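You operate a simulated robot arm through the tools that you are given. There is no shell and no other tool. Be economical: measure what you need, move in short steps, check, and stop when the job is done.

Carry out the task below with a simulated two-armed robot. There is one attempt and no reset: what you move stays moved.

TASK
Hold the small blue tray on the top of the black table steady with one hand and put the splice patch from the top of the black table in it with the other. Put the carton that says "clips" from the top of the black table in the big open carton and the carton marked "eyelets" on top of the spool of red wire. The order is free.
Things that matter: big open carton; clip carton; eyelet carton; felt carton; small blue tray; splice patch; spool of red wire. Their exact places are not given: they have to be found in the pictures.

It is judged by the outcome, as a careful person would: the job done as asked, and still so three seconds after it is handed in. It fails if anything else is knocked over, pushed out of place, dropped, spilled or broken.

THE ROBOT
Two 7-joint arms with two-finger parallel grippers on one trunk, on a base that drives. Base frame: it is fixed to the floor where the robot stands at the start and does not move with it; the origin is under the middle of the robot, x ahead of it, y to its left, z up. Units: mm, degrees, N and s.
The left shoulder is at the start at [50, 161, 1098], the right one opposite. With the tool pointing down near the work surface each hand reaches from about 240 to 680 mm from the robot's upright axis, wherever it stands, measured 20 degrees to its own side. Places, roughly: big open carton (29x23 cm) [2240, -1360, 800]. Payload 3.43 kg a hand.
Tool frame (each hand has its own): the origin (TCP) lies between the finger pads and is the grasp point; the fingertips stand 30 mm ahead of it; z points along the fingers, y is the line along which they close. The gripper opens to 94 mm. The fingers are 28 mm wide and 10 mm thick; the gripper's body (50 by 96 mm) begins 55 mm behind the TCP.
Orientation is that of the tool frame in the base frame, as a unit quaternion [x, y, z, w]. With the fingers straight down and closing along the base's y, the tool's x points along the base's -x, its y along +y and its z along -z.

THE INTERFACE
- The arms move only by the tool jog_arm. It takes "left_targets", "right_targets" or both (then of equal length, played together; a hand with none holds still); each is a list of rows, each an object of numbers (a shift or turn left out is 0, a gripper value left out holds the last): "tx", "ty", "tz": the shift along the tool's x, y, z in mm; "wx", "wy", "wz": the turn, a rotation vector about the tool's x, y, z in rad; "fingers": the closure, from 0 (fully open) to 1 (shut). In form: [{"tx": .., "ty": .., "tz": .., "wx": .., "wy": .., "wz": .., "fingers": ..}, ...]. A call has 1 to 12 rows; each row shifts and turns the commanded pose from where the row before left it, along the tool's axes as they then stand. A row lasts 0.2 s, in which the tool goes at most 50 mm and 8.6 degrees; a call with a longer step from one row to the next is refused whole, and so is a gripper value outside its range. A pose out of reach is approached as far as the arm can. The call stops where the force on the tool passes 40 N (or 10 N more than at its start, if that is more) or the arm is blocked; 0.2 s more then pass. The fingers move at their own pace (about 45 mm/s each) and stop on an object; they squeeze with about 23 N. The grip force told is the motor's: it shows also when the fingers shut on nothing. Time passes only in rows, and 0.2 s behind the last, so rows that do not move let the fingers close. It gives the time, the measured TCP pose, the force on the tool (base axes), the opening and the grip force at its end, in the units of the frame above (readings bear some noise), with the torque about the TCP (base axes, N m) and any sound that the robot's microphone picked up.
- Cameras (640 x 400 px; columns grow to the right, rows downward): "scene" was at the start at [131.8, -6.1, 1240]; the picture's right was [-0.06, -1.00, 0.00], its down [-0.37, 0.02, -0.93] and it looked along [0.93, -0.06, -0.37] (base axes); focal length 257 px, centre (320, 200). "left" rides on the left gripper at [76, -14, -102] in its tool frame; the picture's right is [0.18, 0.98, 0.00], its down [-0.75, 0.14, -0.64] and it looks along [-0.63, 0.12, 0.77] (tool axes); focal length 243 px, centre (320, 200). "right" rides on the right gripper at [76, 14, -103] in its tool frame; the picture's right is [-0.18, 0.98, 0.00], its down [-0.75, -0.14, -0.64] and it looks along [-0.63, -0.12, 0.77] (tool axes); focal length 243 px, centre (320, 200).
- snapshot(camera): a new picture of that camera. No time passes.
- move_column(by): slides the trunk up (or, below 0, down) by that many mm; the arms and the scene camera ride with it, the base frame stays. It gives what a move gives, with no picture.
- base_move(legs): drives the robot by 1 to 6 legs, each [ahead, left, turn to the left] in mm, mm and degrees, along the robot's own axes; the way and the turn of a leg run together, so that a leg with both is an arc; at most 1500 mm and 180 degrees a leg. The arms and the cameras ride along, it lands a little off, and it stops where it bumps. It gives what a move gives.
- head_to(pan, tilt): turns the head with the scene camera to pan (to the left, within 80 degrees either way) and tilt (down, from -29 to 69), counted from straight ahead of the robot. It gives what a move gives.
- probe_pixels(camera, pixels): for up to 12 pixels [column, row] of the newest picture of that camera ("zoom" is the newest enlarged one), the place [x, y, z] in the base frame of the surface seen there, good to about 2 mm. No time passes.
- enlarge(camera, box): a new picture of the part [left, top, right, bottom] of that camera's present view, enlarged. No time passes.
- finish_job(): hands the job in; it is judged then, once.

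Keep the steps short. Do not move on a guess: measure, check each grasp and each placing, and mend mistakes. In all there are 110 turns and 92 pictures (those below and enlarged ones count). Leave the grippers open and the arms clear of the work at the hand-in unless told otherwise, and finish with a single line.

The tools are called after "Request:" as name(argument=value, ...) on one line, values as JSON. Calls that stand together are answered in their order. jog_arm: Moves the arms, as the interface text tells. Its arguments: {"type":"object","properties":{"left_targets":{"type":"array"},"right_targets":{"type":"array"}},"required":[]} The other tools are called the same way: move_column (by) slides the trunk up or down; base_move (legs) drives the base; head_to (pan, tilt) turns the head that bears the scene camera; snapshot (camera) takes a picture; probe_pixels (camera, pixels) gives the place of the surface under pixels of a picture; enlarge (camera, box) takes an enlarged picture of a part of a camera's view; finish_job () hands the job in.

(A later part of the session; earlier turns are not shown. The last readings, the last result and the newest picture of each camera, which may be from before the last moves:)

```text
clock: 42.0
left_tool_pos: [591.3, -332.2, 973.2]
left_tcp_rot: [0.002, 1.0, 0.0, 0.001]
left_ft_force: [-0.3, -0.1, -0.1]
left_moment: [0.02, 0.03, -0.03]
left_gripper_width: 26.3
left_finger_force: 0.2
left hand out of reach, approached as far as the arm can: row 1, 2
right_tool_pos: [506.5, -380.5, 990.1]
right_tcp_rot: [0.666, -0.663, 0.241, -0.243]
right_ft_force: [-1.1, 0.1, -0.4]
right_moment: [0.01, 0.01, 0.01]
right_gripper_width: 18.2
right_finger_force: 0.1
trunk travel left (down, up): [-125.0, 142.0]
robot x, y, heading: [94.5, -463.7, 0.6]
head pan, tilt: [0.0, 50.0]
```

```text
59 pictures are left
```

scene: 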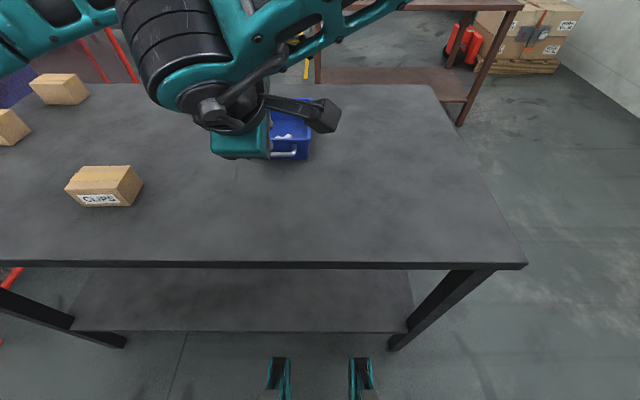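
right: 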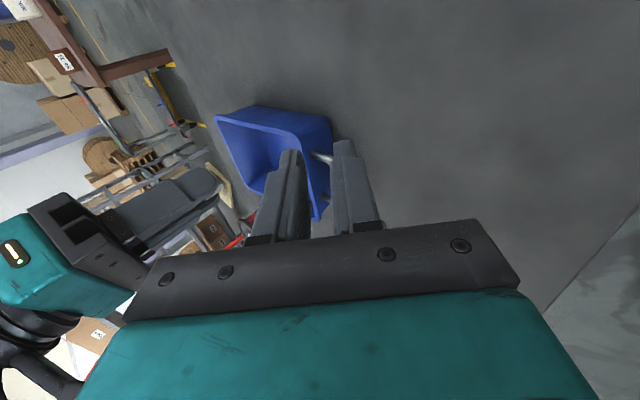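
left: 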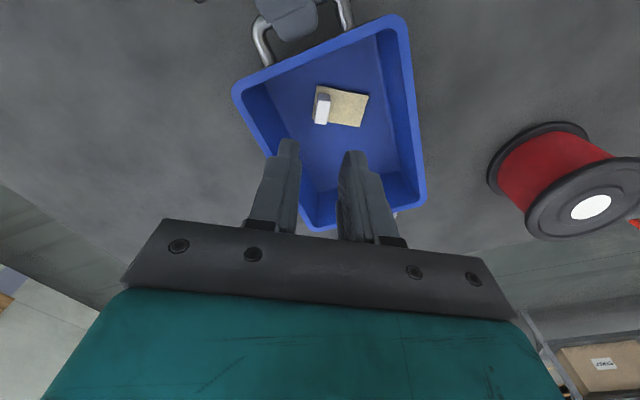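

The tray is released and undisturbed. The hands are close together, so I first move the left hand 200 mm to the left, then bring the right hand upright (keeping its 90° yaw for the clip carton).

Request:
jog_arm(left_targets=[{"ty": 40, "tx": 20}, {"ty": 40, "tx": 20}, {"ty": 40, "tx": 20}, {"ty": 40, "tz": -20}, {"ty": 40, "tz": -20}, {"tz": -20}, {}, {}, {}, {}, {}], right_targets=[{}, {}, {}, {"tz": -20}, {"wx": -0.12}, {"wx": -0.12}, {"wx": -0.12}, {"wx": -0.12}, {"wx": -0.12}, {"wx": -0.1}, {"fingers": 0}])

Request:
base_move(legs=[[-8, 0, 0], [0, 430, 0]])

Request:
snapshot(camera="scene")

Request:
snapshot(camera="right")

```text
clock: 44.4
left_tool_pos: [533.7, -131.2, 1032.0]
left_tcp_rot: [0.003, 1.0, -0.001, 0.0]
left_ft_force: [0.0, 0.1, -0.5]
left_moment: [-0.03, -0.04, -0.01]
left_gripper_width: 26.5
left_finger_force: 0.0
right_tool_pos: [469.5, -391.1, 997.8]
right_tcp_rot: [0.701, -0.699, 0.099, -0.099]
right_ft_force: [0.3, 0.4, -0.5]
right_moment: [0.01, 0.01, 0.01]
right_gripper_width: 52.9
right_finger_force: 0.0
right hand out of reach, approached as far as the arm can: row 7, 8, 9, 10
trunk travel left (down, up): [-125.0, 142.0]
robot x, y, heading: [90.9, -465.6, 0.2]
head pan, tilt: [0.0, 50.0]
```

```text
clock: 47.4
left_tool_pos: [523.0, 300.8, 1031.9]
left_tcp_rot: [0.004, 1.0, 0.0, 0.001]
left_ft_force: [-0.3, 0.9, 0.0]
left_moment: [-0.02, 0.02, 0.01]
left_gripper_width: 26.2
left_finger_force: 0.1
right_tool_pos: [458.2, 40.2, 998.4]
right_tcp_rot: [0.701, -0.7, 0.098, -0.098]
right_ft_force: [-0.1, 0.8, -0.1]
right_moment: [0.01, -0.01, 0.01]
right_gripper_width: 94.2
right_finger_force: 0.1
trunk travel left (down, up): [-125.0, 142.0]
robot x, y, heading: [85.3, -33.9, 0.6]
head pan, tilt: [0.0, 50.0]
```

```text
58 pictures are left
```

scene: 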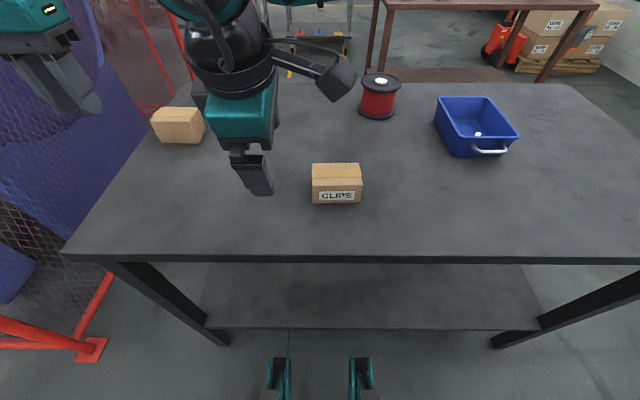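

```text
57 pictures are left
```

right: 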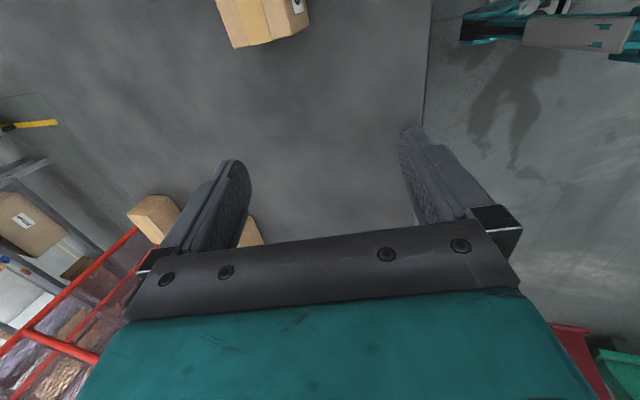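

Now I measure the clip carton's top corners in the scene view around (337,175).

Request:
enlarge(camera="scene", box=[297, 150, 377, 210])

Request:
probe_pixels(camera="scene", pixels=[[313, 164], [359, 164], [313, 187], [362, 187], [337, 176], [314, 202], [360, 202], [337, 189]])

```text
6.67 times, centred on (337, 180) of scene
```

zoom: 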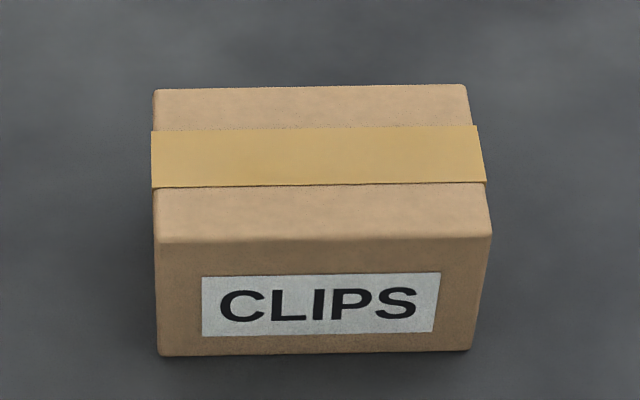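

```text
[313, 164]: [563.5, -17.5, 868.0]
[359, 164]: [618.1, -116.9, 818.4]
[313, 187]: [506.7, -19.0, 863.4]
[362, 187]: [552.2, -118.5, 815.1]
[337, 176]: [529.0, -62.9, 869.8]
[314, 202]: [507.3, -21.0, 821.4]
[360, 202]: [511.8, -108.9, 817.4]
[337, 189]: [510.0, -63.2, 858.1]
```

The carton spans x 508–563, y −18…−106, top z 868. I bring the right hand over its centre (536, −62) at z ≈ 960 and upright.

Request:
jog_arm(right_targets=[{"tx": 25.5, "ty": -16, "tz": 14.5, "fingers": 0}, {"tx": 25.5, "ty": -16, "tz": 14.5}, {"tx": 25.5, "ty": -16, "tz": 14.5}, {"tx": 25.5, "ty": -16, "tz": 14.5}, {"wx": -0.14}, {"wx": -0.14}, {}, {}])

Request:
snapshot(camera="right")

```text
clock: 49.2
left_tool_pos: [524.0, 299.7, 1031.8]
left_tcp_rot: [0.003, 1.0, 0.0, 0.001]
left_ft_force: [-0.6, -0.5, -0.7]
left_moment: [-0.03, 0.0, -0.01]
left_gripper_width: 26.1
left_finger_force: 0.0
right_tool_pos: [450.4, 26.4, 1007.9]
right_tcp_rot: [-0.697, 0.709, -0.083, 0.072]
right_ft_force: [-0.8, 0.1, -0.1]
right_moment: [0.01, 0.03, 0.0]
right_gripper_width: 93.9
right_finger_force: 0.1
right hand out of reach, approached as far as the arm can: row 1, 2, 3, 4, 5, 6
trunk travel left (down, up): [-125.0, 142.0]
robot x, y, heading: [81.5, -31.1, 0.4]
head pan, tilt: [0.0, 50.0]
```

```text
55 pictures are left
```

right: 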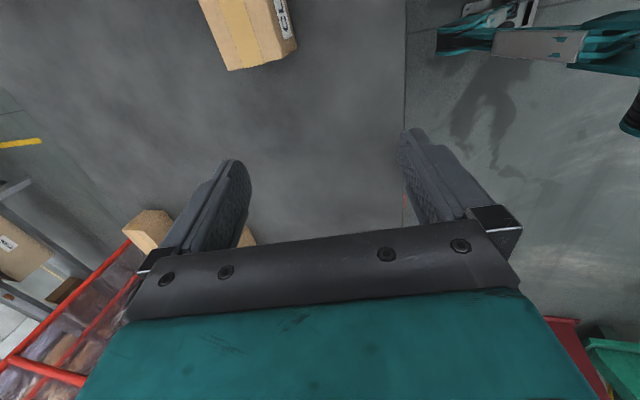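

The +90° yaw is at the arm's wrist limit here. I'll turn the right hand the other way: first back to yaw 0 and upright, moving right above the carton.

Request:
jog_arm(right_targets=[{"wz": 0.14, "tz": -10}, {"wz": 0.14, "tz": -10}, {"wz": 0.14}, {"wz": 0.14}, {"wz": 0.14}, {"wz": 0.14}, {"wz": 0.14}, {"wz": 0.14}, {"wz": 0.14}, {"wz": 0.14}, {"wz": 0.14}, {}])

```text
clock: 51.8
left_tool_pos: [522.9, 301.4, 1032.0]
left_tcp_rot: [0.003, 1.0, -0.001, 0.001]
left_ft_force: [0.5, -0.2, -0.2]
left_moment: [0.02, 0.04, 0.0]
left_gripper_width: 26.5
left_finger_force: 0.0
right_tool_pos: [445.9, 28.3, 1027.5]
right_tcp_rot: [-0.007, 0.994, -0.009, 0.109]
right_ft_force: [-0.3, 0.7, -0.2]
right_moment: [0.01, 0.0, 0.0]
right_gripper_width: 94.1
right_finger_force: 0.0
trunk travel left (down, up): [-125.0, 142.0]
robot x, y, heading: [79.5, -31.2, 0.1]
head pan, tilt: [0.0, 50.0]
```

Yaw 0 reached. Now upright it, shift over the carton, and turn further the other way.

Request:
jog_arm(right_targets=[{"wy": 0.11}, {"wy": 0.107}, {"tx": -30, "ty": -30}, {"tx": -30, "ty": -30}, {"tx": -15, "ty": -30, "wz": 0.14}, {"wz": 0.14}, {"wz": 0.14}, {"wz": 0.14}, {"wz": 0.14}, {"wz": 0.14}, {"wz": 0.14}, {"wz": 0.14}])

Request:
jog_arm(right_targets=[{"wz": 0.14}, {"wz": 0.14}, {"wz": 0.14}, {}])

```text
clock: 54.4
left_tool_pos: [521.9, 300.5, 1032.7]
left_tcp_rot: [0.004, 1.0, 0.0, 0.001]
left_ft_force: [-0.3, 0.5, -0.6]
left_moment: [-0.01, 0.0, -0.03]
left_gripper_width: 26.3
left_finger_force: 0.0
right_tool_pos: [520.9, -61.2, 1028.5]
right_tcp_rot: [0.526, 0.851, -0.007, 0.006]
right_ft_force: [0.3, -0.2, -1.4]
right_moment: [0.01, 0.0, 0.03]
right_gripper_width: 93.9
right_finger_force: 0.0
trunk travel left (down, up): [-125.0, 142.0]
robot x, y, heading: [82.4, -31.4, 0.6]
head pan, tilt: [0.0, 50.0]
```

```text
clock: 55.4
left_tool_pos: [521.6, 300.9, 1032.7]
left_tcp_rot: [0.004, 1.0, -0.002, 0.001]
left_ft_force: [-0.6, -0.2, 0.8]
left_moment: [0.0, 0.01, 0.01]
left_gripper_width: 26.5
left_finger_force: 0.2
right_tool_pos: [520.9, -60.6, 1028.8]
right_tcp_rot: [0.692, 0.722, -0.006, 0.008]
right_ft_force: [0.3, 0.0, -0.9]
right_moment: [0.01, -0.01, 0.02]
right_gripper_width: 93.8
right_finger_force: 0.1
trunk travel left (down, up): [-125.0, 142.0]
robot x, y, heading: [80.2, -34.0, 0.2]
head pan, tilt: [0.0, 50.0]
```

Yaw −88° works cleanly. I move over (536, −62) and down to z ≈ 930, then check with the camera.

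Request:
jog_arm(right_targets=[{"ty": 15, "tx": -1, "tz": 33, "wz": 0.03}, {"tz": 33}, {"tz": 32}, {}])

Request:
snapshot(camera="right")

```text
clock: 56.4
left_tool_pos: [523.3, 299.4, 1032.6]
left_tcp_rot: [0.004, 1.0, 0.0, 0.001]
left_ft_force: [-0.5, 0.0, 0.3]
left_moment: [0.0, 0.01, -0.03]
left_gripper_width: 26.4
left_finger_force: 0.1
right_tool_pos: [537.1, -62.8, 930.0]
right_tcp_rot: [0.702, 0.712, -0.007, 0.007]
right_ft_force: [-0.6, -0.3, 0.1]
right_moment: [-0.01, 0.02, 0.0]
right_gripper_width: 93.9
right_finger_force: 0.0
trunk travel left (down, up): [-125.0, 142.0]
robot x, y, heading: [81.1, -32.3, 0.5]
head pan, tilt: [0.0, 50.0]
```

```text
54 pictures are left
```

right: 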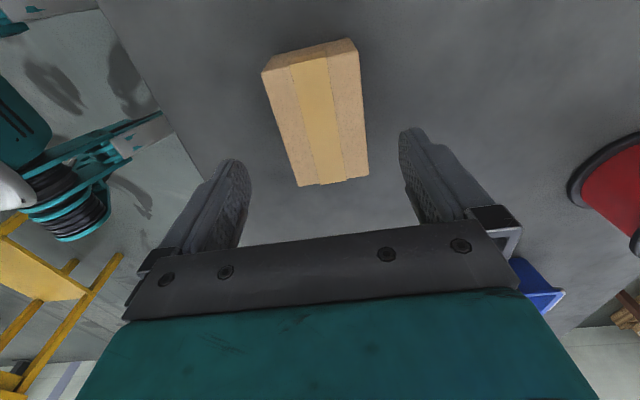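

The carton is centred between the fingers. I descend to z ≈ 857 and close.

Request:
jog_arm(right_targets=[{"tz": 25}, {"tz": 25}, {"tz": 15}, {"tz": 8}, {"fingers": 1}, {}, {}, {}, {}, {}])

Request:
jog_arm(right_targets=[{"tz": -10}, {"tz": -30}, {"tz": -40}, {"tz": -40}, {"tz": -30}, {}])

Request:
snapshot(camera="scene")

```text
clock: 58.6
left_tool_pos: [522.8, 301.1, 1032.4]
left_tcp_rot: [0.004, 1.0, 0.0, 0.001]
left_ft_force: [0.2, 0.3, -0.2]
left_moment: [-0.02, -0.01, -0.04]
left_gripper_width: 26.1
left_finger_force: 0.0
right_tool_pos: [536.5, -63.4, 857.6]
right_tcp_rot: [0.702, 0.712, -0.007, 0.006]
right_ft_force: [0.0, -0.1, -0.9]
right_moment: [-0.09, -0.01, -0.01]
right_gripper_width: 64.2
right_finger_force: 22.5
trunk travel left (down, up): [-125.0, 142.0]
robot x, y, heading: [84.1, -34.8, 0.5]
head pan, tilt: [0.0, 50.0]
```

```text
clock: 60.0
left_tool_pos: [522.2, 301.2, 1032.1]
left_tcp_rot: [0.004, 1.0, -0.001, 0.0]
left_ft_force: [0.4, -0.8, 0.2]
left_moment: [0.0, 0.01, 0.0]
left_gripper_width: 26.2
left_finger_force: 0.0
right_tool_pos: [535.9, -61.6, 1007.5]
right_tcp_rot: [0.701, 0.713, -0.007, 0.007]
right_ft_force: [-0.2, -0.3, -1.9]
right_moment: [0.01, 0.0, 0.02]
right_gripper_width: 64.3
right_finger_force: 22.8
trunk travel left (down, up): [-125.0, 142.0]
robot x, y, heading: [82.8, -32.9, 0.7]
head pan, tilt: [0.0, 50.0]
```

```text
53 pictures are left
```

scene: 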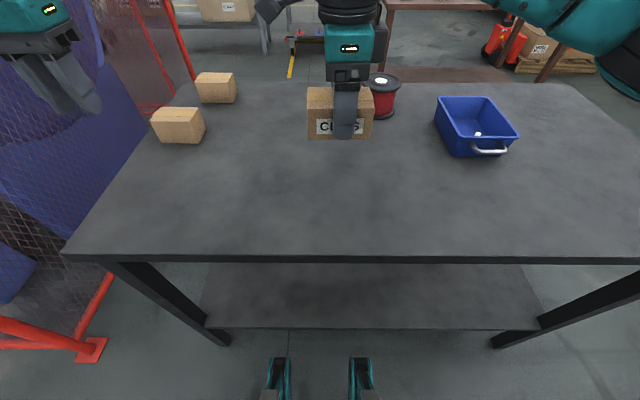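

The clip carton is held (64 mm, 23 N) and lifted. Before driving I look to the right and ahead for a clear path.

Request:
head_to(pan=-50, tilt=25)

Request:
snapshot(camera="scene")

Request:
probe_pixels(camera="scene", pixels=[[60, 190], [150, 250], [250, 330], [320, 250], [400, 200], [500, 250], [320, 160], [200, 180], [260, 150]])

```text
clock: 61.2
left_tool_pos: [523.4, 300.1, 1031.8]
left_tcp_rot: [0.003, 1.0, -0.001, 0.001]
left_ft_force: [0.2, 0.6, 0.5]
left_moment: [-0.02, 0.01, -0.05]
left_gripper_width: 26.3
left_finger_force: 0.1
right_tool_pos: [535.3, -63.1, 1007.8]
right_tcp_rot: [0.702, 0.712, -0.007, 0.008]
right_ft_force: [-0.2, -0.2, -3.4]
right_moment: [-0.04, -0.02, 0.0]
right_gripper_width: 63.9
right_finger_force: 22.8
trunk travel left (down, up): [-125.0, 142.0]
robot x, y, heading: [87.1, -32.4, 0.4]
head pan, tilt: [-50.0, 25.0]
```

```text
52 pictures are left
```

scene: 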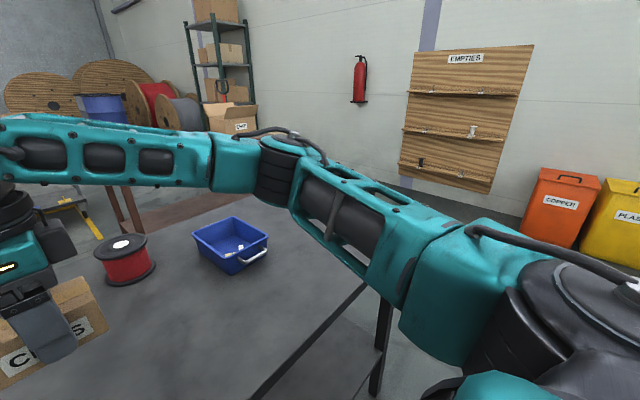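

```text
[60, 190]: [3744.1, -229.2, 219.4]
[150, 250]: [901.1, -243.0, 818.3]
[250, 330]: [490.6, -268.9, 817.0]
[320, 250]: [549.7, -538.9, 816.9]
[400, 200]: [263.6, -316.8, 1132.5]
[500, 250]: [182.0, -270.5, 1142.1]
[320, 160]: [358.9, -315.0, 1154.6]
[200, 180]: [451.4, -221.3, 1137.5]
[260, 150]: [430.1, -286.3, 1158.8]
```

The floor to the right is open. I back off 60 mm and drive 1250 mm to the right past the table's end, hands high.

Request:
base_move(legs=[[-60, 0, 0], [0, -1250, 0]])

Request:
head_to(pan=0, tilt=25)

Request:
snapshot(camera="scene")

Request:
probe_pixels(camera="scene", pixels=[[320, 300], [320, 220], [450, 300], [500, 240], [150, 300], [250, 250], [420, 200], [560, 300]])

```text
clock: 68.2
left_tool_pos: [465.3, -986.1, 1033.0]
left_tcp_rot: [0.011, 1.0, 0.0, 0.001]
left_ft_force: [-0.8, -0.2, 0.6]
left_moment: [-0.04, 0.05, 0.01]
left_gripper_width: 26.2
left_finger_force: 0.0
right_tool_pos: [472.9, -1349.1, 1007.9]
right_tcp_rot: [0.708, 0.707, -0.006, 0.007]
right_ft_force: [-0.1, 0.8, -2.6]
right_moment: [0.0, 0.04, -0.03]
right_gripper_width: 64.4
right_finger_force: 23.1
trunk travel left (down, up): [-125.0, 142.0]
robot x, y, heading: [22.8, -1313.3, -0.5]
head pan, tilt: [-50.0, 25.0]
```

```text
clock: 69.4
left_tool_pos: [466.1, -985.7, 1032.3]
left_tcp_rot: [0.011, 1.0, -0.001, 0.001]
left_ft_force: [0.4, 0.7, -0.1]
left_moment: [0.0, -0.04, 0.01]
left_gripper_width: 26.2
left_finger_force: 0.0
right_tool_pos: [471.6, -1348.1, 1008.3]
right_tcp_rot: [0.708, 0.706, -0.006, 0.007]
right_ft_force: [-0.1, 0.1, -1.1]
right_moment: [0.0, -0.02, 0.0]
right_gripper_width: 64.1
right_finger_force: 22.7
trunk travel left (down, up): [-125.0, 142.0]
robot x, y, heading: [19.0, -1310.5, -0.6]
head pan, tilt: [0.0, 25.0]
```

```text
51 pictures are left
```

scene: 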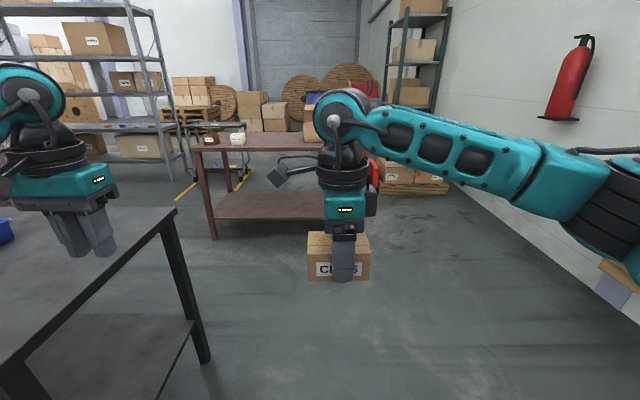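

```text
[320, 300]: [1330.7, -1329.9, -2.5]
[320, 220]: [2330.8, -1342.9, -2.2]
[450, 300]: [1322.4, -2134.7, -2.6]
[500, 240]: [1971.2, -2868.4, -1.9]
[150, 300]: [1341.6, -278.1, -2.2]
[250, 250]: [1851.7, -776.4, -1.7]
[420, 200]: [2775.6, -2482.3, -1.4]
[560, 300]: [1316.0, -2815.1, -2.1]
```

The way ahead is clear floor to beyond x = 1330. I drive 1350 mm ahead, then look at the brown table and the big carton.

Request:
base_move(legs=[[1350, 0, 0]])

Request:
head_to(pan=0, tilt=35)

Request:
snapshot(camera="scene")

```text
clock: 76.1
left_tool_pos: [1802.5, -985.9, 1032.0]
left_tcp_rot: [0.006, 1.0, -0.001, 0.001]
left_ft_force: [0.3, -0.4, 0.0]
left_moment: [-0.01, -0.02, 0.02]
left_gripper_width: 26.3
left_finger_force: 0.1
right_tool_pos: [1813.8, -1347.9, 1007.3]
right_tcp_rot: [0.704, 0.71, -0.006, 0.006]
right_ft_force: [-0.2, 0.3, -2.5]
right_moment: [-0.02, -0.02, 0.02]
right_gripper_width: 64.2
right_finger_force: 23.1
trunk travel left (down, up): [-125.0, 142.0]
robot x, y, heading: [1357.7, -1315.3, 0.3]
head pan, tilt: [0.0, 25.0]
```

```text
clock: 76.8
left_tool_pos: [1802.3, -985.0, 1032.0]
left_tcp_rot: [0.005, 1.0, -0.001, 0.001]
left_ft_force: [-0.5, 0.2, -0.1]
left_moment: [0.0, -0.04, -0.05]
left_gripper_width: 26.2
left_finger_force: 0.1
right_tool_pos: [1814.0, -1348.9, 1008.9]
right_tcp_rot: [0.703, 0.711, -0.007, 0.006]
right_ft_force: [-0.8, -0.4, -3.3]
right_moment: [0.0, 0.0, -0.01]
right_gripper_width: 64.0
right_finger_force: 22.5
trunk travel left (down, up): [-125.0, 142.0]
robot x, y, heading: [1361.0, -1315.7, 0.1]
head pan, tilt: [0.0, 35.0]
```

```text
50 pictures are left
```

scene: 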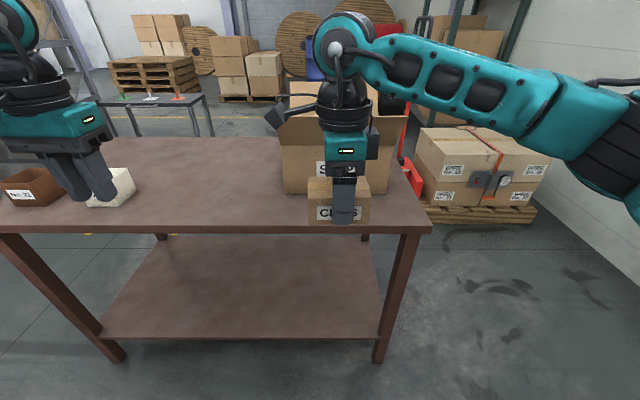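

The SHIP carton stands straight ahead on the table. I raise the trunk 140 mm to look into it and clear its flaps, and measure.

Request:
move_column(by=140)

Request:
jog_arm(right_targets=[{"tx": -40}, {"tx": -40}, {"tx": -40}, {"tx": -30}, {}], left_targets=[{"tx": 30}, {"tx": 30}, {"tx": 30}, {}, {}])

Request:
head_to(pan=0, tilt=40)

Request:
snapshot(camera="scene")

```text
clock: 78.5
left_tool_pos: [1802.5, -985.4, 1171.9]
left_tcp_rot: [0.006, 1.0, -0.001, 0.001]
left_ft_force: [0.1, 0.8, 0.3]
left_moment: [0.0, 0.0, -0.01]
left_gripper_width: 26.3
left_finger_force: 0.0
right_tool_pos: [1813.9, -1348.8, 1147.5]
right_tcp_rot: [0.703, 0.711, -0.006, 0.007]
right_ft_force: [1.6, -0.8, -2.3]
right_moment: [0.02, -0.01, -0.01]
right_gripper_width: 64.1
right_finger_force: 23.1
trunk travel left (down, up): [-265.0, 2.0]
robot x, y, heading: [1359.8, -1318.3, 0.0]
head pan, tilt: [0.0, 35.0]
```

```text
clock: 79.7
left_tool_pos: [1711.4, -982.9, 1170.7]
left_tcp_rot: [0.005, 1.0, -0.001, 0.001]
left_ft_force: [0.1, 0.7, 0.1]
left_moment: [0.01, 0.0, -0.04]
left_gripper_width: 26.4
left_finger_force: 0.1
right_tool_pos: [1814.0, -1498.7, 1151.3]
right_tcp_rot: [0.703, 0.712, -0.006, 0.007]
right_ft_force: [-0.3, 0.5, -2.3]
right_moment: [-0.01, 0.02, 0.01]
right_gripper_width: 64.6
right_finger_force: 22.8
trunk travel left (down, up): [-265.0, 2.0]
robot x, y, heading: [1360.8, -1315.5, 0.1]
head pan, tilt: [0.0, 35.0]
```

```text
clock: 80.3
left_tool_pos: [1711.4, -982.1, 1171.3]
left_tcp_rot: [0.005, 1.0, -0.001, 0.001]
left_ft_force: [0.9, -0.2, 0.5]
left_moment: [0.0, 0.01, 0.0]
left_gripper_width: 26.3
left_finger_force: 0.2
right_tool_pos: [1816.1, -1499.3, 1150.6]
right_tcp_rot: [0.703, 0.711, -0.006, 0.006]
right_ft_force: [0.8, 0.5, -1.8]
right_moment: [-0.03, -0.02, 0.0]
right_gripper_width: 64.2
right_finger_force: 23.2
trunk travel left (down, up): [-265.0, 2.0]
robot x, y, heading: [1359.7, -1317.8, -0.1]
head pan, tilt: [0.0, 40.0]
```

```text
49 pictures are left
```

scene: 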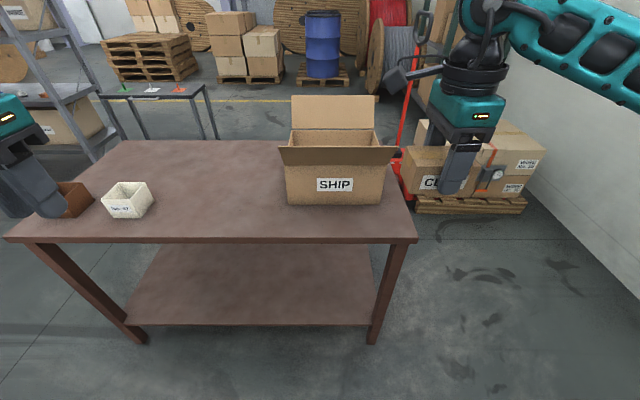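

Request:
enlarge(camera="scene", box=[260, 80, 420, 220])

Request:
probe_pixels(camera="scene", pixels=[[335, 155], [293, 97], [373, 97], [335, 128], [335, 140], [335, 145], [282, 160], [395, 160], [335, 200], [300, 240], [414, 240], [10, 238]])

```text
2.86 times, centred on (340, 150) of scene
```

zoom: 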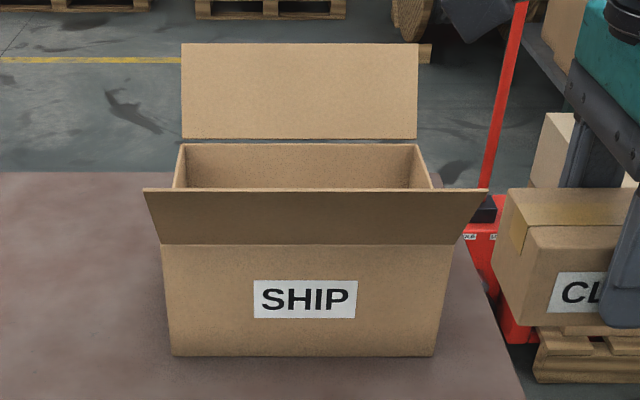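

```text
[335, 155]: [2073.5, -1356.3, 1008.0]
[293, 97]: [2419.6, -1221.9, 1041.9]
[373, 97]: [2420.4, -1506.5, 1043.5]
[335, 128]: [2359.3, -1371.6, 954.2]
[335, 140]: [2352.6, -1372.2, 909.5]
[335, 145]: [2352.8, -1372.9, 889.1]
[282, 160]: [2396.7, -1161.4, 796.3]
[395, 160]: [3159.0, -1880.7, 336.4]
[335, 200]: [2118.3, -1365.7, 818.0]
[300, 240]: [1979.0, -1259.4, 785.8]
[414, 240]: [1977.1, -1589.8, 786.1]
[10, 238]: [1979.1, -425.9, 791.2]
```

The big carton: inside x ≈ 2127–2350, y ≈ −1222…−1508, rim z ≈ 965, front flap top ≈ 1030, back flap ≈ 1043, table z ≈ 796. The clip carton hangs at 1112, above the flaps. I drive 290 mm ahead and move the hand to the carton's middle.

Request:
base_move(legs=[[290, 0, 0]])

Request:
jog_arm(right_targets=[{"ty": 30, "tx": 30}, {"ty": 30, "tx": 30}, {"ty": 30, "tx": 30}, {"ty": 20, "tx": 30}, {}, {}])

Request:
snapshot(camera="scene")

Request:
snapshot(camera="right")

```text
clock: 82.4
left_tool_pos: [2003.1, -979.1, 1171.0]
left_tcp_rot: [0.001, 1.0, -0.001, 0.001]
left_ft_force: [0.6, 0.1, -0.3]
left_moment: [0.01, 0.01, -0.02]
left_gripper_width: 26.4
left_finger_force: 0.0
right_tool_pos: [2109.9, -1494.0, 1149.7]
right_tcp_rot: [0.701, 0.713, -0.006, 0.007]
right_ft_force: [0.0, 0.0, -2.7]
right_moment: [0.01, 0.01, -0.01]
right_gripper_width: 64.4
right_finger_force: 22.7
trunk travel left (down, up): [-265.0, 2.0]
robot x, y, heading: [1652.0, -1315.9, 0.5]
head pan, tilt: [0.0, 40.0]
```

```text
clock: 83.8
left_tool_pos: [2002.7, -979.3, 1171.0]
left_tcp_rot: [0.001, 1.0, 0.0, 0.001]
left_ft_force: [0.6, 0.2, 0.3]
left_moment: [-0.01, -0.05, -0.04]
left_gripper_width: 26.2
left_finger_force: 0.2
right_tool_pos: [2218.5, -1371.1, 1150.6]
right_tcp_rot: [0.701, 0.713, -0.005, 0.007]
right_ft_force: [0.2, -0.3, -1.9]
right_moment: [-0.01, 0.03, 0.0]
right_gripper_width: 64.0
right_finger_force: 23.3
trunk travel left (down, up): [-265.0, 2.0]
robot x, y, heading: [1651.2, -1316.6, 0.7]
head pan, tilt: [0.0, 40.0]
```

```text
47 pictures are left
```

scene: 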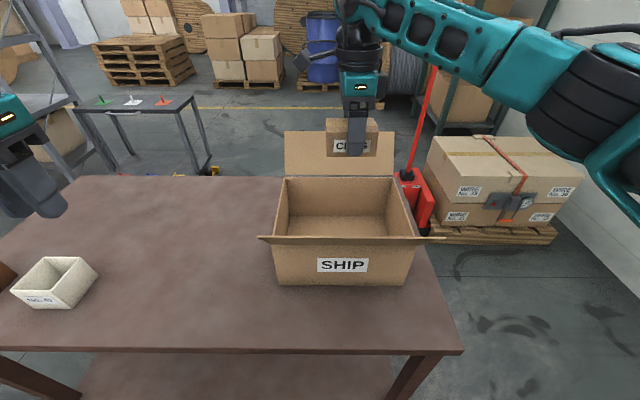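

```text
46 pictures are left
```

right: 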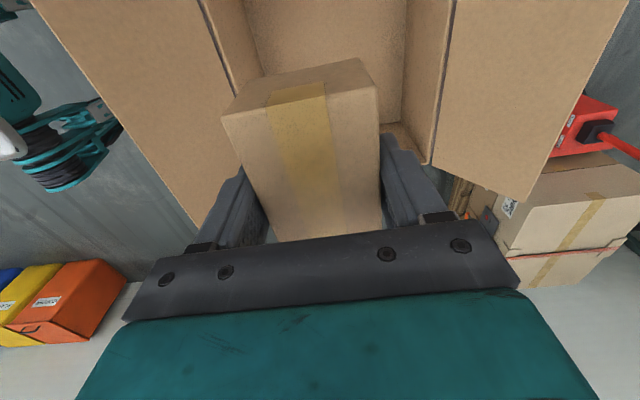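

The open carton is empty and the clip carton hangs above. I check the heights of the forearm over the front flap, and re-measure the carton rim from here.

Request:
probe_pixels(camera="scene", pixels=[[400, 35], [480, 80], [530, 105], [600, 180], [330, 220], [283, 185], [395, 185], [335, 180], [335, 238], [300, 205], [345, 236], [430, 240]])

```text
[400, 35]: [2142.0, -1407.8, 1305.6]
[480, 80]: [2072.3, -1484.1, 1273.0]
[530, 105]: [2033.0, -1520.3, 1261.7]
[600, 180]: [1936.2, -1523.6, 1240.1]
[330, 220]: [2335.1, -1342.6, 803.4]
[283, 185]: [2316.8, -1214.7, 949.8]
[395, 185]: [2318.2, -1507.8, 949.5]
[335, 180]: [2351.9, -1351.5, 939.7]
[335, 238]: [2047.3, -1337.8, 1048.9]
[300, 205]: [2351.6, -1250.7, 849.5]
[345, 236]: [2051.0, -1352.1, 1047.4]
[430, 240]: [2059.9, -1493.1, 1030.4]
```

The forearm currently passes 200 mm above the flap, with the elbow staying near shoulder height. I lower in stages with checks: first to TCP z ≈ 980.

Request:
jog_arm(right_targets=[{"ty": 15, "tz": 20}, {"tz": 40}, {"tz": 40}, {"tz": 40}, {"tz": 30}, {}, {}])

Request:
snapshot(camera="scene")

```text
clock: 85.4
left_tool_pos: [2003.4, -980.3, 1171.2]
left_tcp_rot: [0.001, 1.0, -0.001, 0.001]
left_ft_force: [-0.7, 0.3, 0.1]
left_moment: [0.01, 0.0, 0.01]
left_gripper_width: 26.2
left_finger_force: 0.1
right_tool_pos: [2235.1, -1376.8, 976.8]
right_tcp_rot: [0.701, 0.713, -0.007, 0.007]
right_ft_force: [0.4, 0.5, -2.1]
right_moment: [-0.03, -0.02, -0.02]
right_gripper_width: 64.2
right_finger_force: 23.1
trunk travel left (down, up): [-265.0, 2.0]
robot x, y, heading: [1652.8, -1315.1, 0.6]
head pan, tilt: [0.0, 40.0]
```

```text
45 pictures are left
```

scene: 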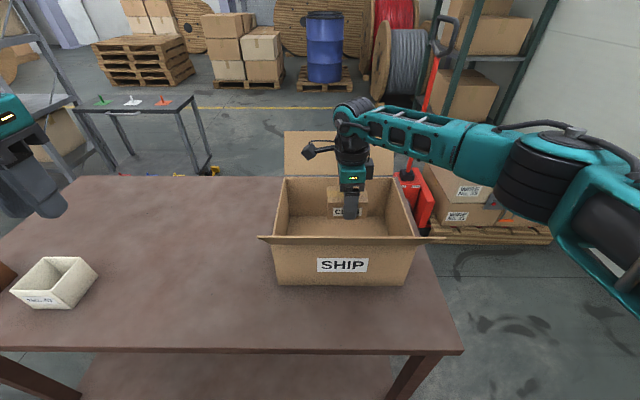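

Request:
probe_pixels(camera="scene", pixels=[[390, 148], [410, 155], [440, 165], [470, 180], [520, 210], [560, 240], [318, 155]])

```text
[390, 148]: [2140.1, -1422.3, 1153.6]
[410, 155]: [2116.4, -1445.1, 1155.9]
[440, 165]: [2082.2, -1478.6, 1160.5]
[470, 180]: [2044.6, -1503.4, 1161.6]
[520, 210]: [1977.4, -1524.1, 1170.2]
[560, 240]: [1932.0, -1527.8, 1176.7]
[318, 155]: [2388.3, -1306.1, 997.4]
```

Forearm underside is ~1160 over the flap (top ≤ 1048), dropping about 65% as fast as the hand, so roughly 30 mm should remain. I go down to ~885 and check.

Request:
jog_arm(right_targets=[{"tz": 20}, {"tz": 20}, {"tz": 20}, {"tz": 20}, {"tz": 12}, {}, {}])

Request:
snapshot(camera="scene")

Request:
probe_pixels(camera="scene", pixels=[[390, 178], [410, 186], [420, 200], [440, 200], [470, 215], [345, 236], [424, 240]])

```text
clock: 87.0
left_tool_pos: [2002.9, -979.6, 1171.7]
left_tcp_rot: [0.001, 1.0, 0.0, 0.001]
left_ft_force: [0.7, -0.5, 0.0]
left_moment: [0.01, 0.01, -0.03]
left_gripper_width: 26.2
left_finger_force: 0.0
right_tool_pos: [2234.4, -1376.4, 886.7]
right_tcp_rot: [0.701, 0.713, -0.007, 0.007]
right_ft_force: [0.1, 0.6, -2.7]
right_moment: [-0.01, -0.02, 0.01]
right_gripper_width: 64.5
right_finger_force: 23.5
trunk travel left (down, up): [-265.0, 2.0]
robot x, y, heading: [1654.5, -1317.0, 0.4]
head pan, tilt: [0.0, 40.0]
```

```text
44 pictures are left
```

scene: 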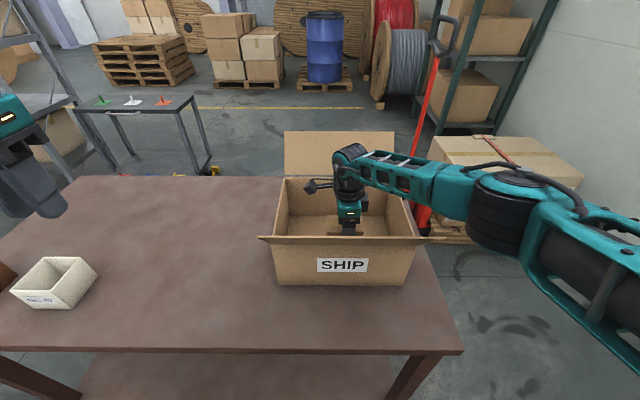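

```text
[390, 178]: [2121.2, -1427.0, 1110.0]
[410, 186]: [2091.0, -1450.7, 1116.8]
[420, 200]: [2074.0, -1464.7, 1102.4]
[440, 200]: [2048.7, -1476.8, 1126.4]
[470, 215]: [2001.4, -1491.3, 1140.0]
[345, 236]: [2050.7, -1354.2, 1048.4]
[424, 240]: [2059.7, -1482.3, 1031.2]
```

Underside is still ~1100 at the flap with 45 mm left to go. I lower the rest gently until the carton touches.

Request:
jog_arm(right_targets=[{"tz": 15}, {"tz": 15}, {"tz": 8}, {"tz": 4}, {"tz": 2}, {"tz": 2}, {}])

```text
clock: 88.6
left_tool_pos: [2000.2, -980.5, 1171.4]
left_tcp_rot: [0.002, 1.0, 0.0, 0.001]
left_ft_force: [-0.7, -0.1, -0.1]
left_moment: [0.01, 0.0, -0.01]
left_gripper_width: 26.5
left_finger_force: 0.1
right_tool_pos: [2232.6, -1378.7, 842.9]
right_tcp_rot: [0.701, 0.713, -0.004, 0.009]
right_ft_force: [-0.9, -2.5, 18.6]
right_moment: [-0.03, 0.11, -0.04]
right_gripper_width: 64.7
right_finger_force: 23.1
trunk travel left (down, up): [-265.0, 2.0]
robot x, y, heading: [1652.9, -1316.8, 0.5]
head pan, tilt: [0.0, 40.0]
```

The carton touches the bottom (18.6 N up). I ease, open to ~85 mm, and lift straight out.

Request:
jog_arm(right_targets=[{"tz": -1.5}, {"fingers": 0.08}, {}, {}, {}, {"tz": -10}, {"tz": -20}, {"tz": -40}, {"tz": -40}, {"tz": -40}, {"tz": -40}])

Request:
jog_arm(right_targets=[{"tz": -40}, {"tz": -40}, {"tz": -30}, {}])

Request:
snapshot(camera="right")

Request:
snapshot(camera="scene")

```text
clock: 91.0
left_tool_pos: [2001.8, -979.3, 1172.2]
left_tcp_rot: [0.002, 1.0, -0.001, 0.001]
left_ft_force: [-0.3, -0.3, -0.2]
left_moment: [-0.02, 0.0, 0.05]
left_gripper_width: 26.1
left_finger_force: 0.1
right_tool_pos: [2233.4, -1375.8, 1034.2]
right_tcp_rot: [0.701, 0.713, -0.006, 0.008]
right_ft_force: [-0.5, -0.1, -0.5]
right_moment: [-0.02, -0.02, -0.05]
right_gripper_width: 86.5
right_finger_force: 0.0
trunk travel left (down, up): [-265.0, 2.0]
robot x, y, heading: [1653.2, -1316.9, 0.4]
head pan, tilt: [0.0, 40.0]
```

```text
clock: 92.0
left_tool_pos: [2002.3, -980.9, 1172.2]
left_tcp_rot: [0.002, 1.0, -0.001, 0.0]
left_ft_force: [0.0, -0.2, 0.0]
left_moment: [0.01, 0.0, 0.0]
left_gripper_width: 26.5
left_finger_force: 0.0
right_tool_pos: [2234.3, -1371.2, 1141.9]
right_tcp_rot: [0.701, 0.713, -0.007, 0.007]
right_ft_force: [0.0, -0.5, -0.7]
right_moment: [0.01, 0.02, -0.01]
right_gripper_width: 86.5
right_finger_force: 0.1
trunk travel left (down, up): [-265.0, 2.0]
robot x, y, heading: [1653.9, -1310.3, 0.8]
head pan, tilt: [0.0, 40.0]
```

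```text
43 pictures are left
```

right: 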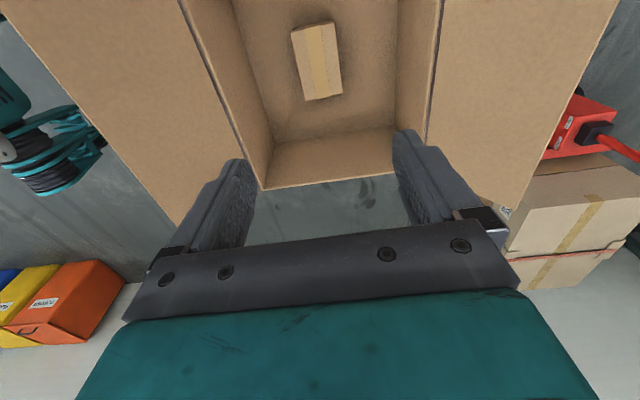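

```text
42 pictures are left
```

scene: 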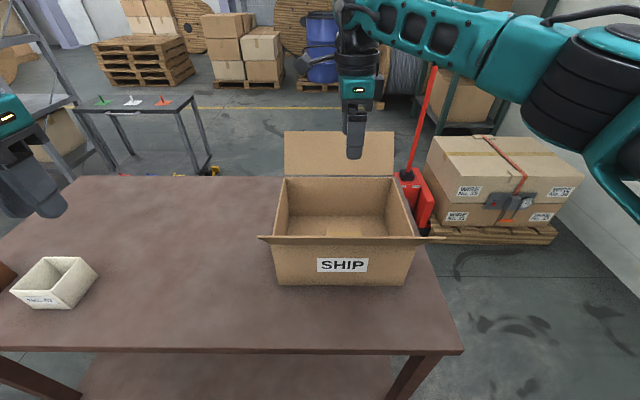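

The clip carton sits flat inside the SHIP carton. Now I back away 350 mm, tuck the right hand, and turn left 90° to go between the tables toward the far side of the black table.

Request:
base_move(legs=[[-350, 0, 0]])

Request:
jog_arm(right_targets=[{"ty": -40}, {"ty": -40}, {"ty": -40}, {"ty": -30}, {}])

Request:
base_move(legs=[[0, 0, 90]])

Request:
head_to(pan=25, tilt=20)

Request:
snapshot(camera="scene")

```text
clock: 94.2
left_tool_pos: [1655.0, -984.7, 1171.0]
left_tcp_rot: [0.005, 1.0, 0.0, 0.001]
left_ft_force: [0.0, 0.1, 1.3]
left_moment: [0.02, -0.03, 0.01]
left_gripper_width: 26.4
left_finger_force: 0.2
right_tool_pos: [1883.6, -1376.9, 1141.4]
right_tcp_rot: [0.703, 0.711, -0.006, 0.007]
right_ft_force: [-0.1, 0.2, -0.6]
right_moment: [0.0, -0.02, 0.01]
right_gripper_width: 86.8
right_finger_force: 0.0
trunk travel left (down, up): [-265.0, 2.0]
robot x, y, heading: [1303.4, -1316.9, -0.1]
head pan, tilt: [0.0, 40.0]
```

```text
clock: 95.4
left_tool_pos: [1655.5, -983.7, 1171.5]
left_tcp_rot: [0.005, 1.0, -0.001, 0.001]
left_ft_force: [-0.3, 0.3, 0.1]
left_moment: [0.03, 0.0, 0.0]
left_gripper_width: 26.4
left_finger_force: 0.1
right_tool_pos: [1732.8, -1377.1, 1142.3]
right_tcp_rot: [0.704, 0.71, -0.007, 0.006]
right_ft_force: [-0.1, -0.1, 0.3]
right_moment: [-0.03, 0.0, 0.03]
right_gripper_width: 86.5
right_finger_force: 0.1
trunk travel left (down, up): [-265.0, 2.0]
robot x, y, heading: [1306.3, -1317.4, 0.1]
head pan, tilt: [0.0, 40.0]
```

```text
clock: 99.7
left_tool_pos: [968.5, -969.3, 1171.5]
left_tcp_rot: [-0.706, 0.708, 0.001, 0.001]
left_ft_force: [-0.6, -0.5, 0.2]
left_moment: [0.03, -0.01, 0.0]
left_gripper_width: 26.2
left_finger_force: 0.1
right_tool_pos: [1358.9, -889.9, 1142.6]
right_tcp_rot: [-0.008, 1.0, 0.001, 0.01]
right_ft_force: [-0.3, 0.1, -0.1]
right_moment: [0.04, -0.03, -0.01]
right_gripper_width: 86.6
right_finger_force: 0.1
trunk travel left (down, up): [-265.0, 2.0]
robot x, y, heading: [1302.8, -1318.1, 90.4]
head pan, tilt: [0.0, 40.0]
```

```text
clock: 100.6
left_tool_pos: [968.3, -969.7, 1171.8]
left_tcp_rot: [-0.705, 0.709, 0.0, 0.001]
left_ft_force: [-0.3, 0.2, 0.2]
left_moment: [-0.04, -0.01, 0.02]
left_gripper_width: 26.5
left_finger_force: 0.0
right_tool_pos: [1359.1, -889.2, 1143.3]
right_tcp_rot: [-0.008, 1.0, 0.001, 0.01]
right_ft_force: [-0.2, 0.7, 0.2]
right_moment: [0.02, -0.01, 0.02]
right_gripper_width: 86.6
right_finger_force: 0.0
trunk travel left (down, up): [-265.0, 2.0]
robot x, y, heading: [1304.3, -1319.0, 90.3]
head pan, tilt: [25.0, 20.0]
```

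```text
41 pictures are left
```

scene: 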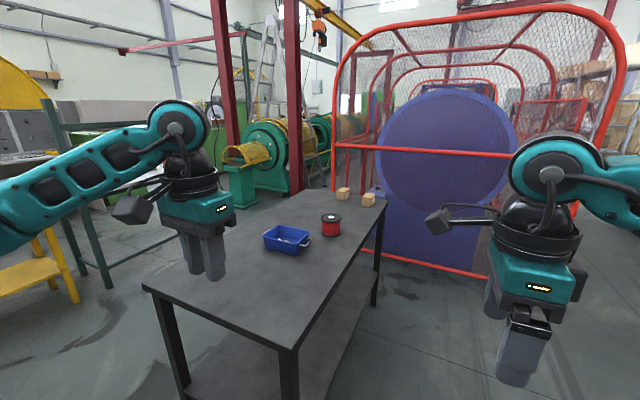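

Request:
enlarge(camera="scene", box=[310, 175, 390, 240])

Request:
probe_pixels(camera="scene", pixels=[[384, 205], [335, 270], [400, 300], [430, 265], [380, 250], [480, 275], [480, 350]])

```text
6.15 times, centred on (350, 208) of scene
```

zoom: 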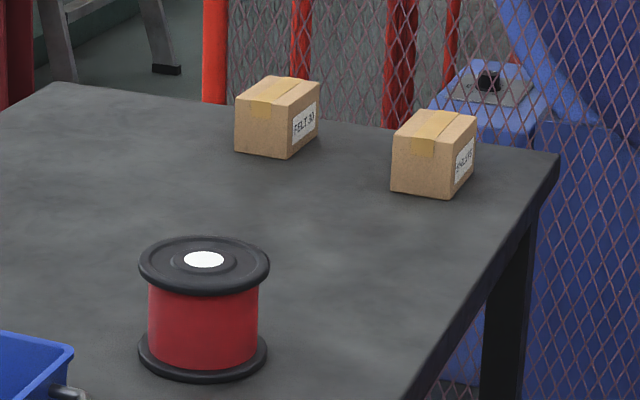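

```text
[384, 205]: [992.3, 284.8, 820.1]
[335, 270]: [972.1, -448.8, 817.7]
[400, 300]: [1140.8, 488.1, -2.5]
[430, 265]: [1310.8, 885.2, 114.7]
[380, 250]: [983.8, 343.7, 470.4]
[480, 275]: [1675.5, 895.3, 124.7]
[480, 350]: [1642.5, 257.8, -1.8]
```

The near carton reads FELT; the other's label must be confirmed (looks like "EYELETS"). I drive 1270 mm ahead between the tables and turn left to face the black table from its far side.

Request:
base_move(legs=[[1265, 0, 0], [0, 0, 89.7]])

Request:
head_to(pan=0, tilt=45)

Request:
snapshot(camera="scene")

```text
clock: 110.9
left_tool_pos: [959.4, -372.5, 1171.9]
left_tcp_rot: [1.0, -0.007, 0.0, 0.0]
left_ft_force: [-1.3, 0.2, -0.3]
left_moment: [0.0, -0.01, 0.03]
left_gripper_width: 26.4
left_finger_force: 0.0
right_tool_pos: [882.7, 20.2, 1143.1]
right_tcp_rot: [0.709, -0.705, -0.008, -0.007]
right_ft_force: [-0.2, -1.0, 0.2]
right_moment: [0.01, -0.01, -0.02]
right_gripper_width: 86.8
right_finger_force: 0.1
trunk travel left (down, up): [-265.0, 2.0]
robot x, y, heading: [1313.4, -35.3, 179.9]
head pan, tilt: [25.0, 20.0]
```

```text
clock: 111.8
left_tool_pos: [959.4, -371.9, 1169.9]
left_tcp_rot: [1.0, -0.007, -0.001, -0.002]
left_ft_force: [-0.2, 0.3, -1.0]
left_moment: [0.01, -0.01, -0.02]
left_gripper_width: 26.6
left_finger_force: 0.1
right_tool_pos: [882.8, 20.7, 1141.9]
right_tcp_rot: [0.71, -0.705, -0.008, -0.006]
right_ft_force: [-0.2, -0.5, -0.3]
right_moment: [-0.03, -0.02, 0.02]
right_gripper_width: 86.5
right_finger_force: 0.2
trunk travel left (down, up): [-265.0, 2.0]
robot x, y, heading: [1312.1, -42.0, 180.0]
head pan, tilt: [0.0, 45.0]
```

```text
39 pictures are left
```

scene: 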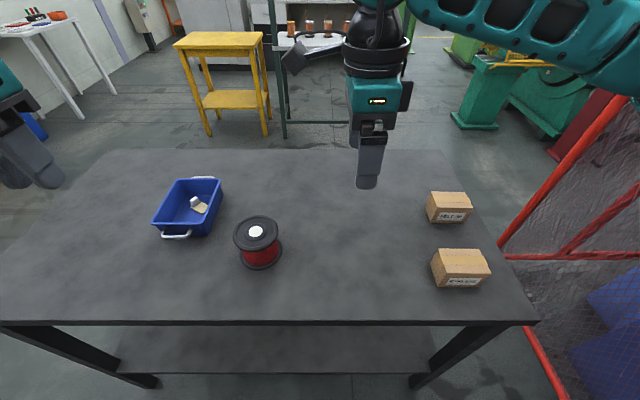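

Request:
enlarge(camera="scene", box=[410, 180, 510, 300])

Request:
probe_pixels(camera="scene", pixels=[[434, 251], [482, 251], [440, 277], [488, 275], [460, 262], [240, 232], [278, 228], [256, 222], [258, 248], [256, 233], [480, 318], [470, 220]])

Request:
enlarge(camera="scene", box=[215, 200, 305, 280])

```text
3.33 times, centred on (460, 240) of scene
```

zoom: 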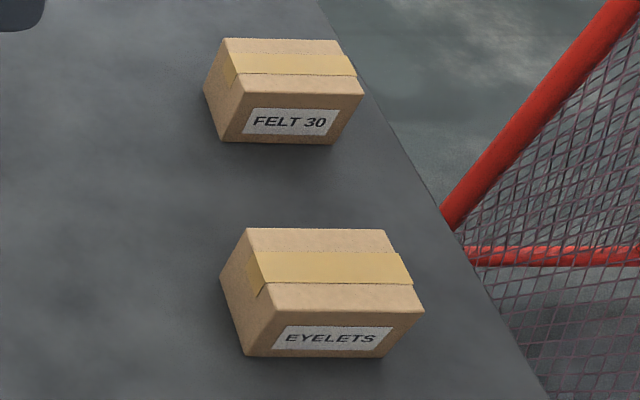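

```text
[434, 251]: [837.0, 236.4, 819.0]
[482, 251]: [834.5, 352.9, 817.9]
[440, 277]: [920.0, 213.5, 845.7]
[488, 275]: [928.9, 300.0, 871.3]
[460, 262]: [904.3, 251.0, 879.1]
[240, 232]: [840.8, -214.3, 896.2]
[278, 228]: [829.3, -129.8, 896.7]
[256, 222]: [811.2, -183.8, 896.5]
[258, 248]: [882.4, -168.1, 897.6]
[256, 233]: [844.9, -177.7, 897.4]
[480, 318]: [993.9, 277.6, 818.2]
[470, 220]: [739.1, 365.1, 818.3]
```

```text
5.00 times, centred on (260, 240) of scene
```

zoom: 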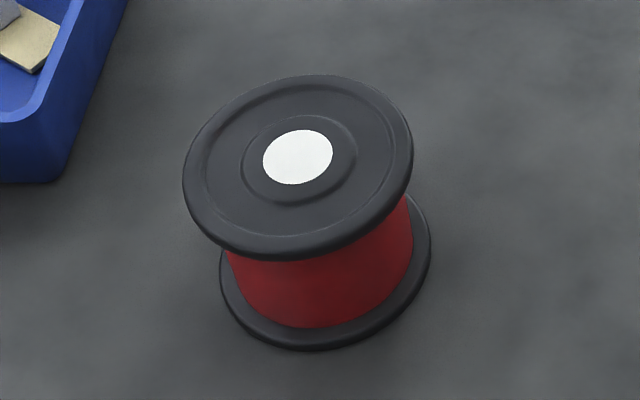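

EYELETS is confirmed on the nearer carton (about (900,250)). The spool's top is flat, z≈897, centred near (845,−178). I measure the eyelet carton's top corners precisely.

Request:
enlarge(camera="scene", box=[420, 235, 500, 295])

Request:
probe_pixels(camera="scene", pixels=[[440, 251], [478, 251], [488, 272], [446, 272], [460, 251], [462, 272], [443, 262], [484, 262], [447, 285], [478, 285]])

```text
6.67 times, centred on (460, 265) of scene
```

zoom: 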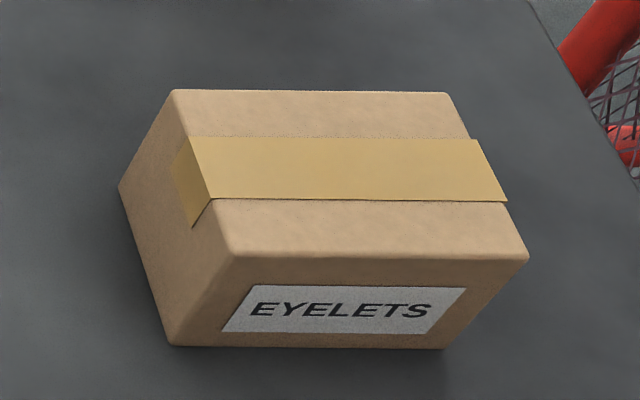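

```text
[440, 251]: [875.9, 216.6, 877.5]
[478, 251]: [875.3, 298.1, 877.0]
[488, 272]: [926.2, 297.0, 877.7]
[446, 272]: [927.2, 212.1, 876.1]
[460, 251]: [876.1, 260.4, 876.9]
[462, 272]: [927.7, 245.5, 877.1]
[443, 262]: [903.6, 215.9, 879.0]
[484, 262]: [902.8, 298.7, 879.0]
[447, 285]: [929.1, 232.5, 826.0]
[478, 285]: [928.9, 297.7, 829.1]
```

Eyelet carton: x 872–929, y 212–302, top 878; centre (901, 256). Before reaching right I check where the fence stands.

Request:
probe_pixels(camera="scene", pixels=[[500, 242], [560, 170], [605, 108], [530, 257], [620, 255], [545, 355], [575, 240], [620, 200], [580, 40]])

Request:
head_to(pan=-45, tilt=20)

Request:
snapshot(camera="scene")

```text
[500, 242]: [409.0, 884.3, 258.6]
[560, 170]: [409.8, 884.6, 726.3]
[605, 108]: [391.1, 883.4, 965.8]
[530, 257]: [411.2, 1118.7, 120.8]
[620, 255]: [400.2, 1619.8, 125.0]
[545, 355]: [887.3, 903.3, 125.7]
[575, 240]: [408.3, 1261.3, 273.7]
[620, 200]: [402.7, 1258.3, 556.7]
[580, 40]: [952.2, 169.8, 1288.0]
```

```text
clock: 112.9
left_tool_pos: [958.6, -373.0, 1172.4]
left_tcp_rot: [1.0, -0.007, -0.001, -0.001]
left_ft_force: [-0.1, -0.7, 0.2]
left_moment: [-0.03, 0.01, 0.02]
left_gripper_width: 26.2
left_finger_force: 0.0
right_tool_pos: [882.6, 20.8, 1141.7]
right_tcp_rot: [0.71, -0.704, -0.008, -0.006]
right_ft_force: [0.5, -0.1, 0.7]
right_moment: [-0.02, 0.03, 0.01]
right_gripper_width: 86.3
right_finger_force: 0.2
trunk travel left (down, up): [-265.0, 2.0]
robot x, y, heading: [1310.2, -40.2, 180.0]
head pan, tilt: [-45.0, 20.0]
```

```text
35 pictures are left
```

scene: 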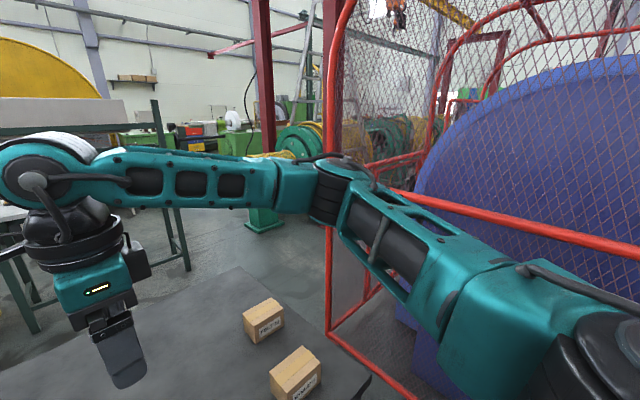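

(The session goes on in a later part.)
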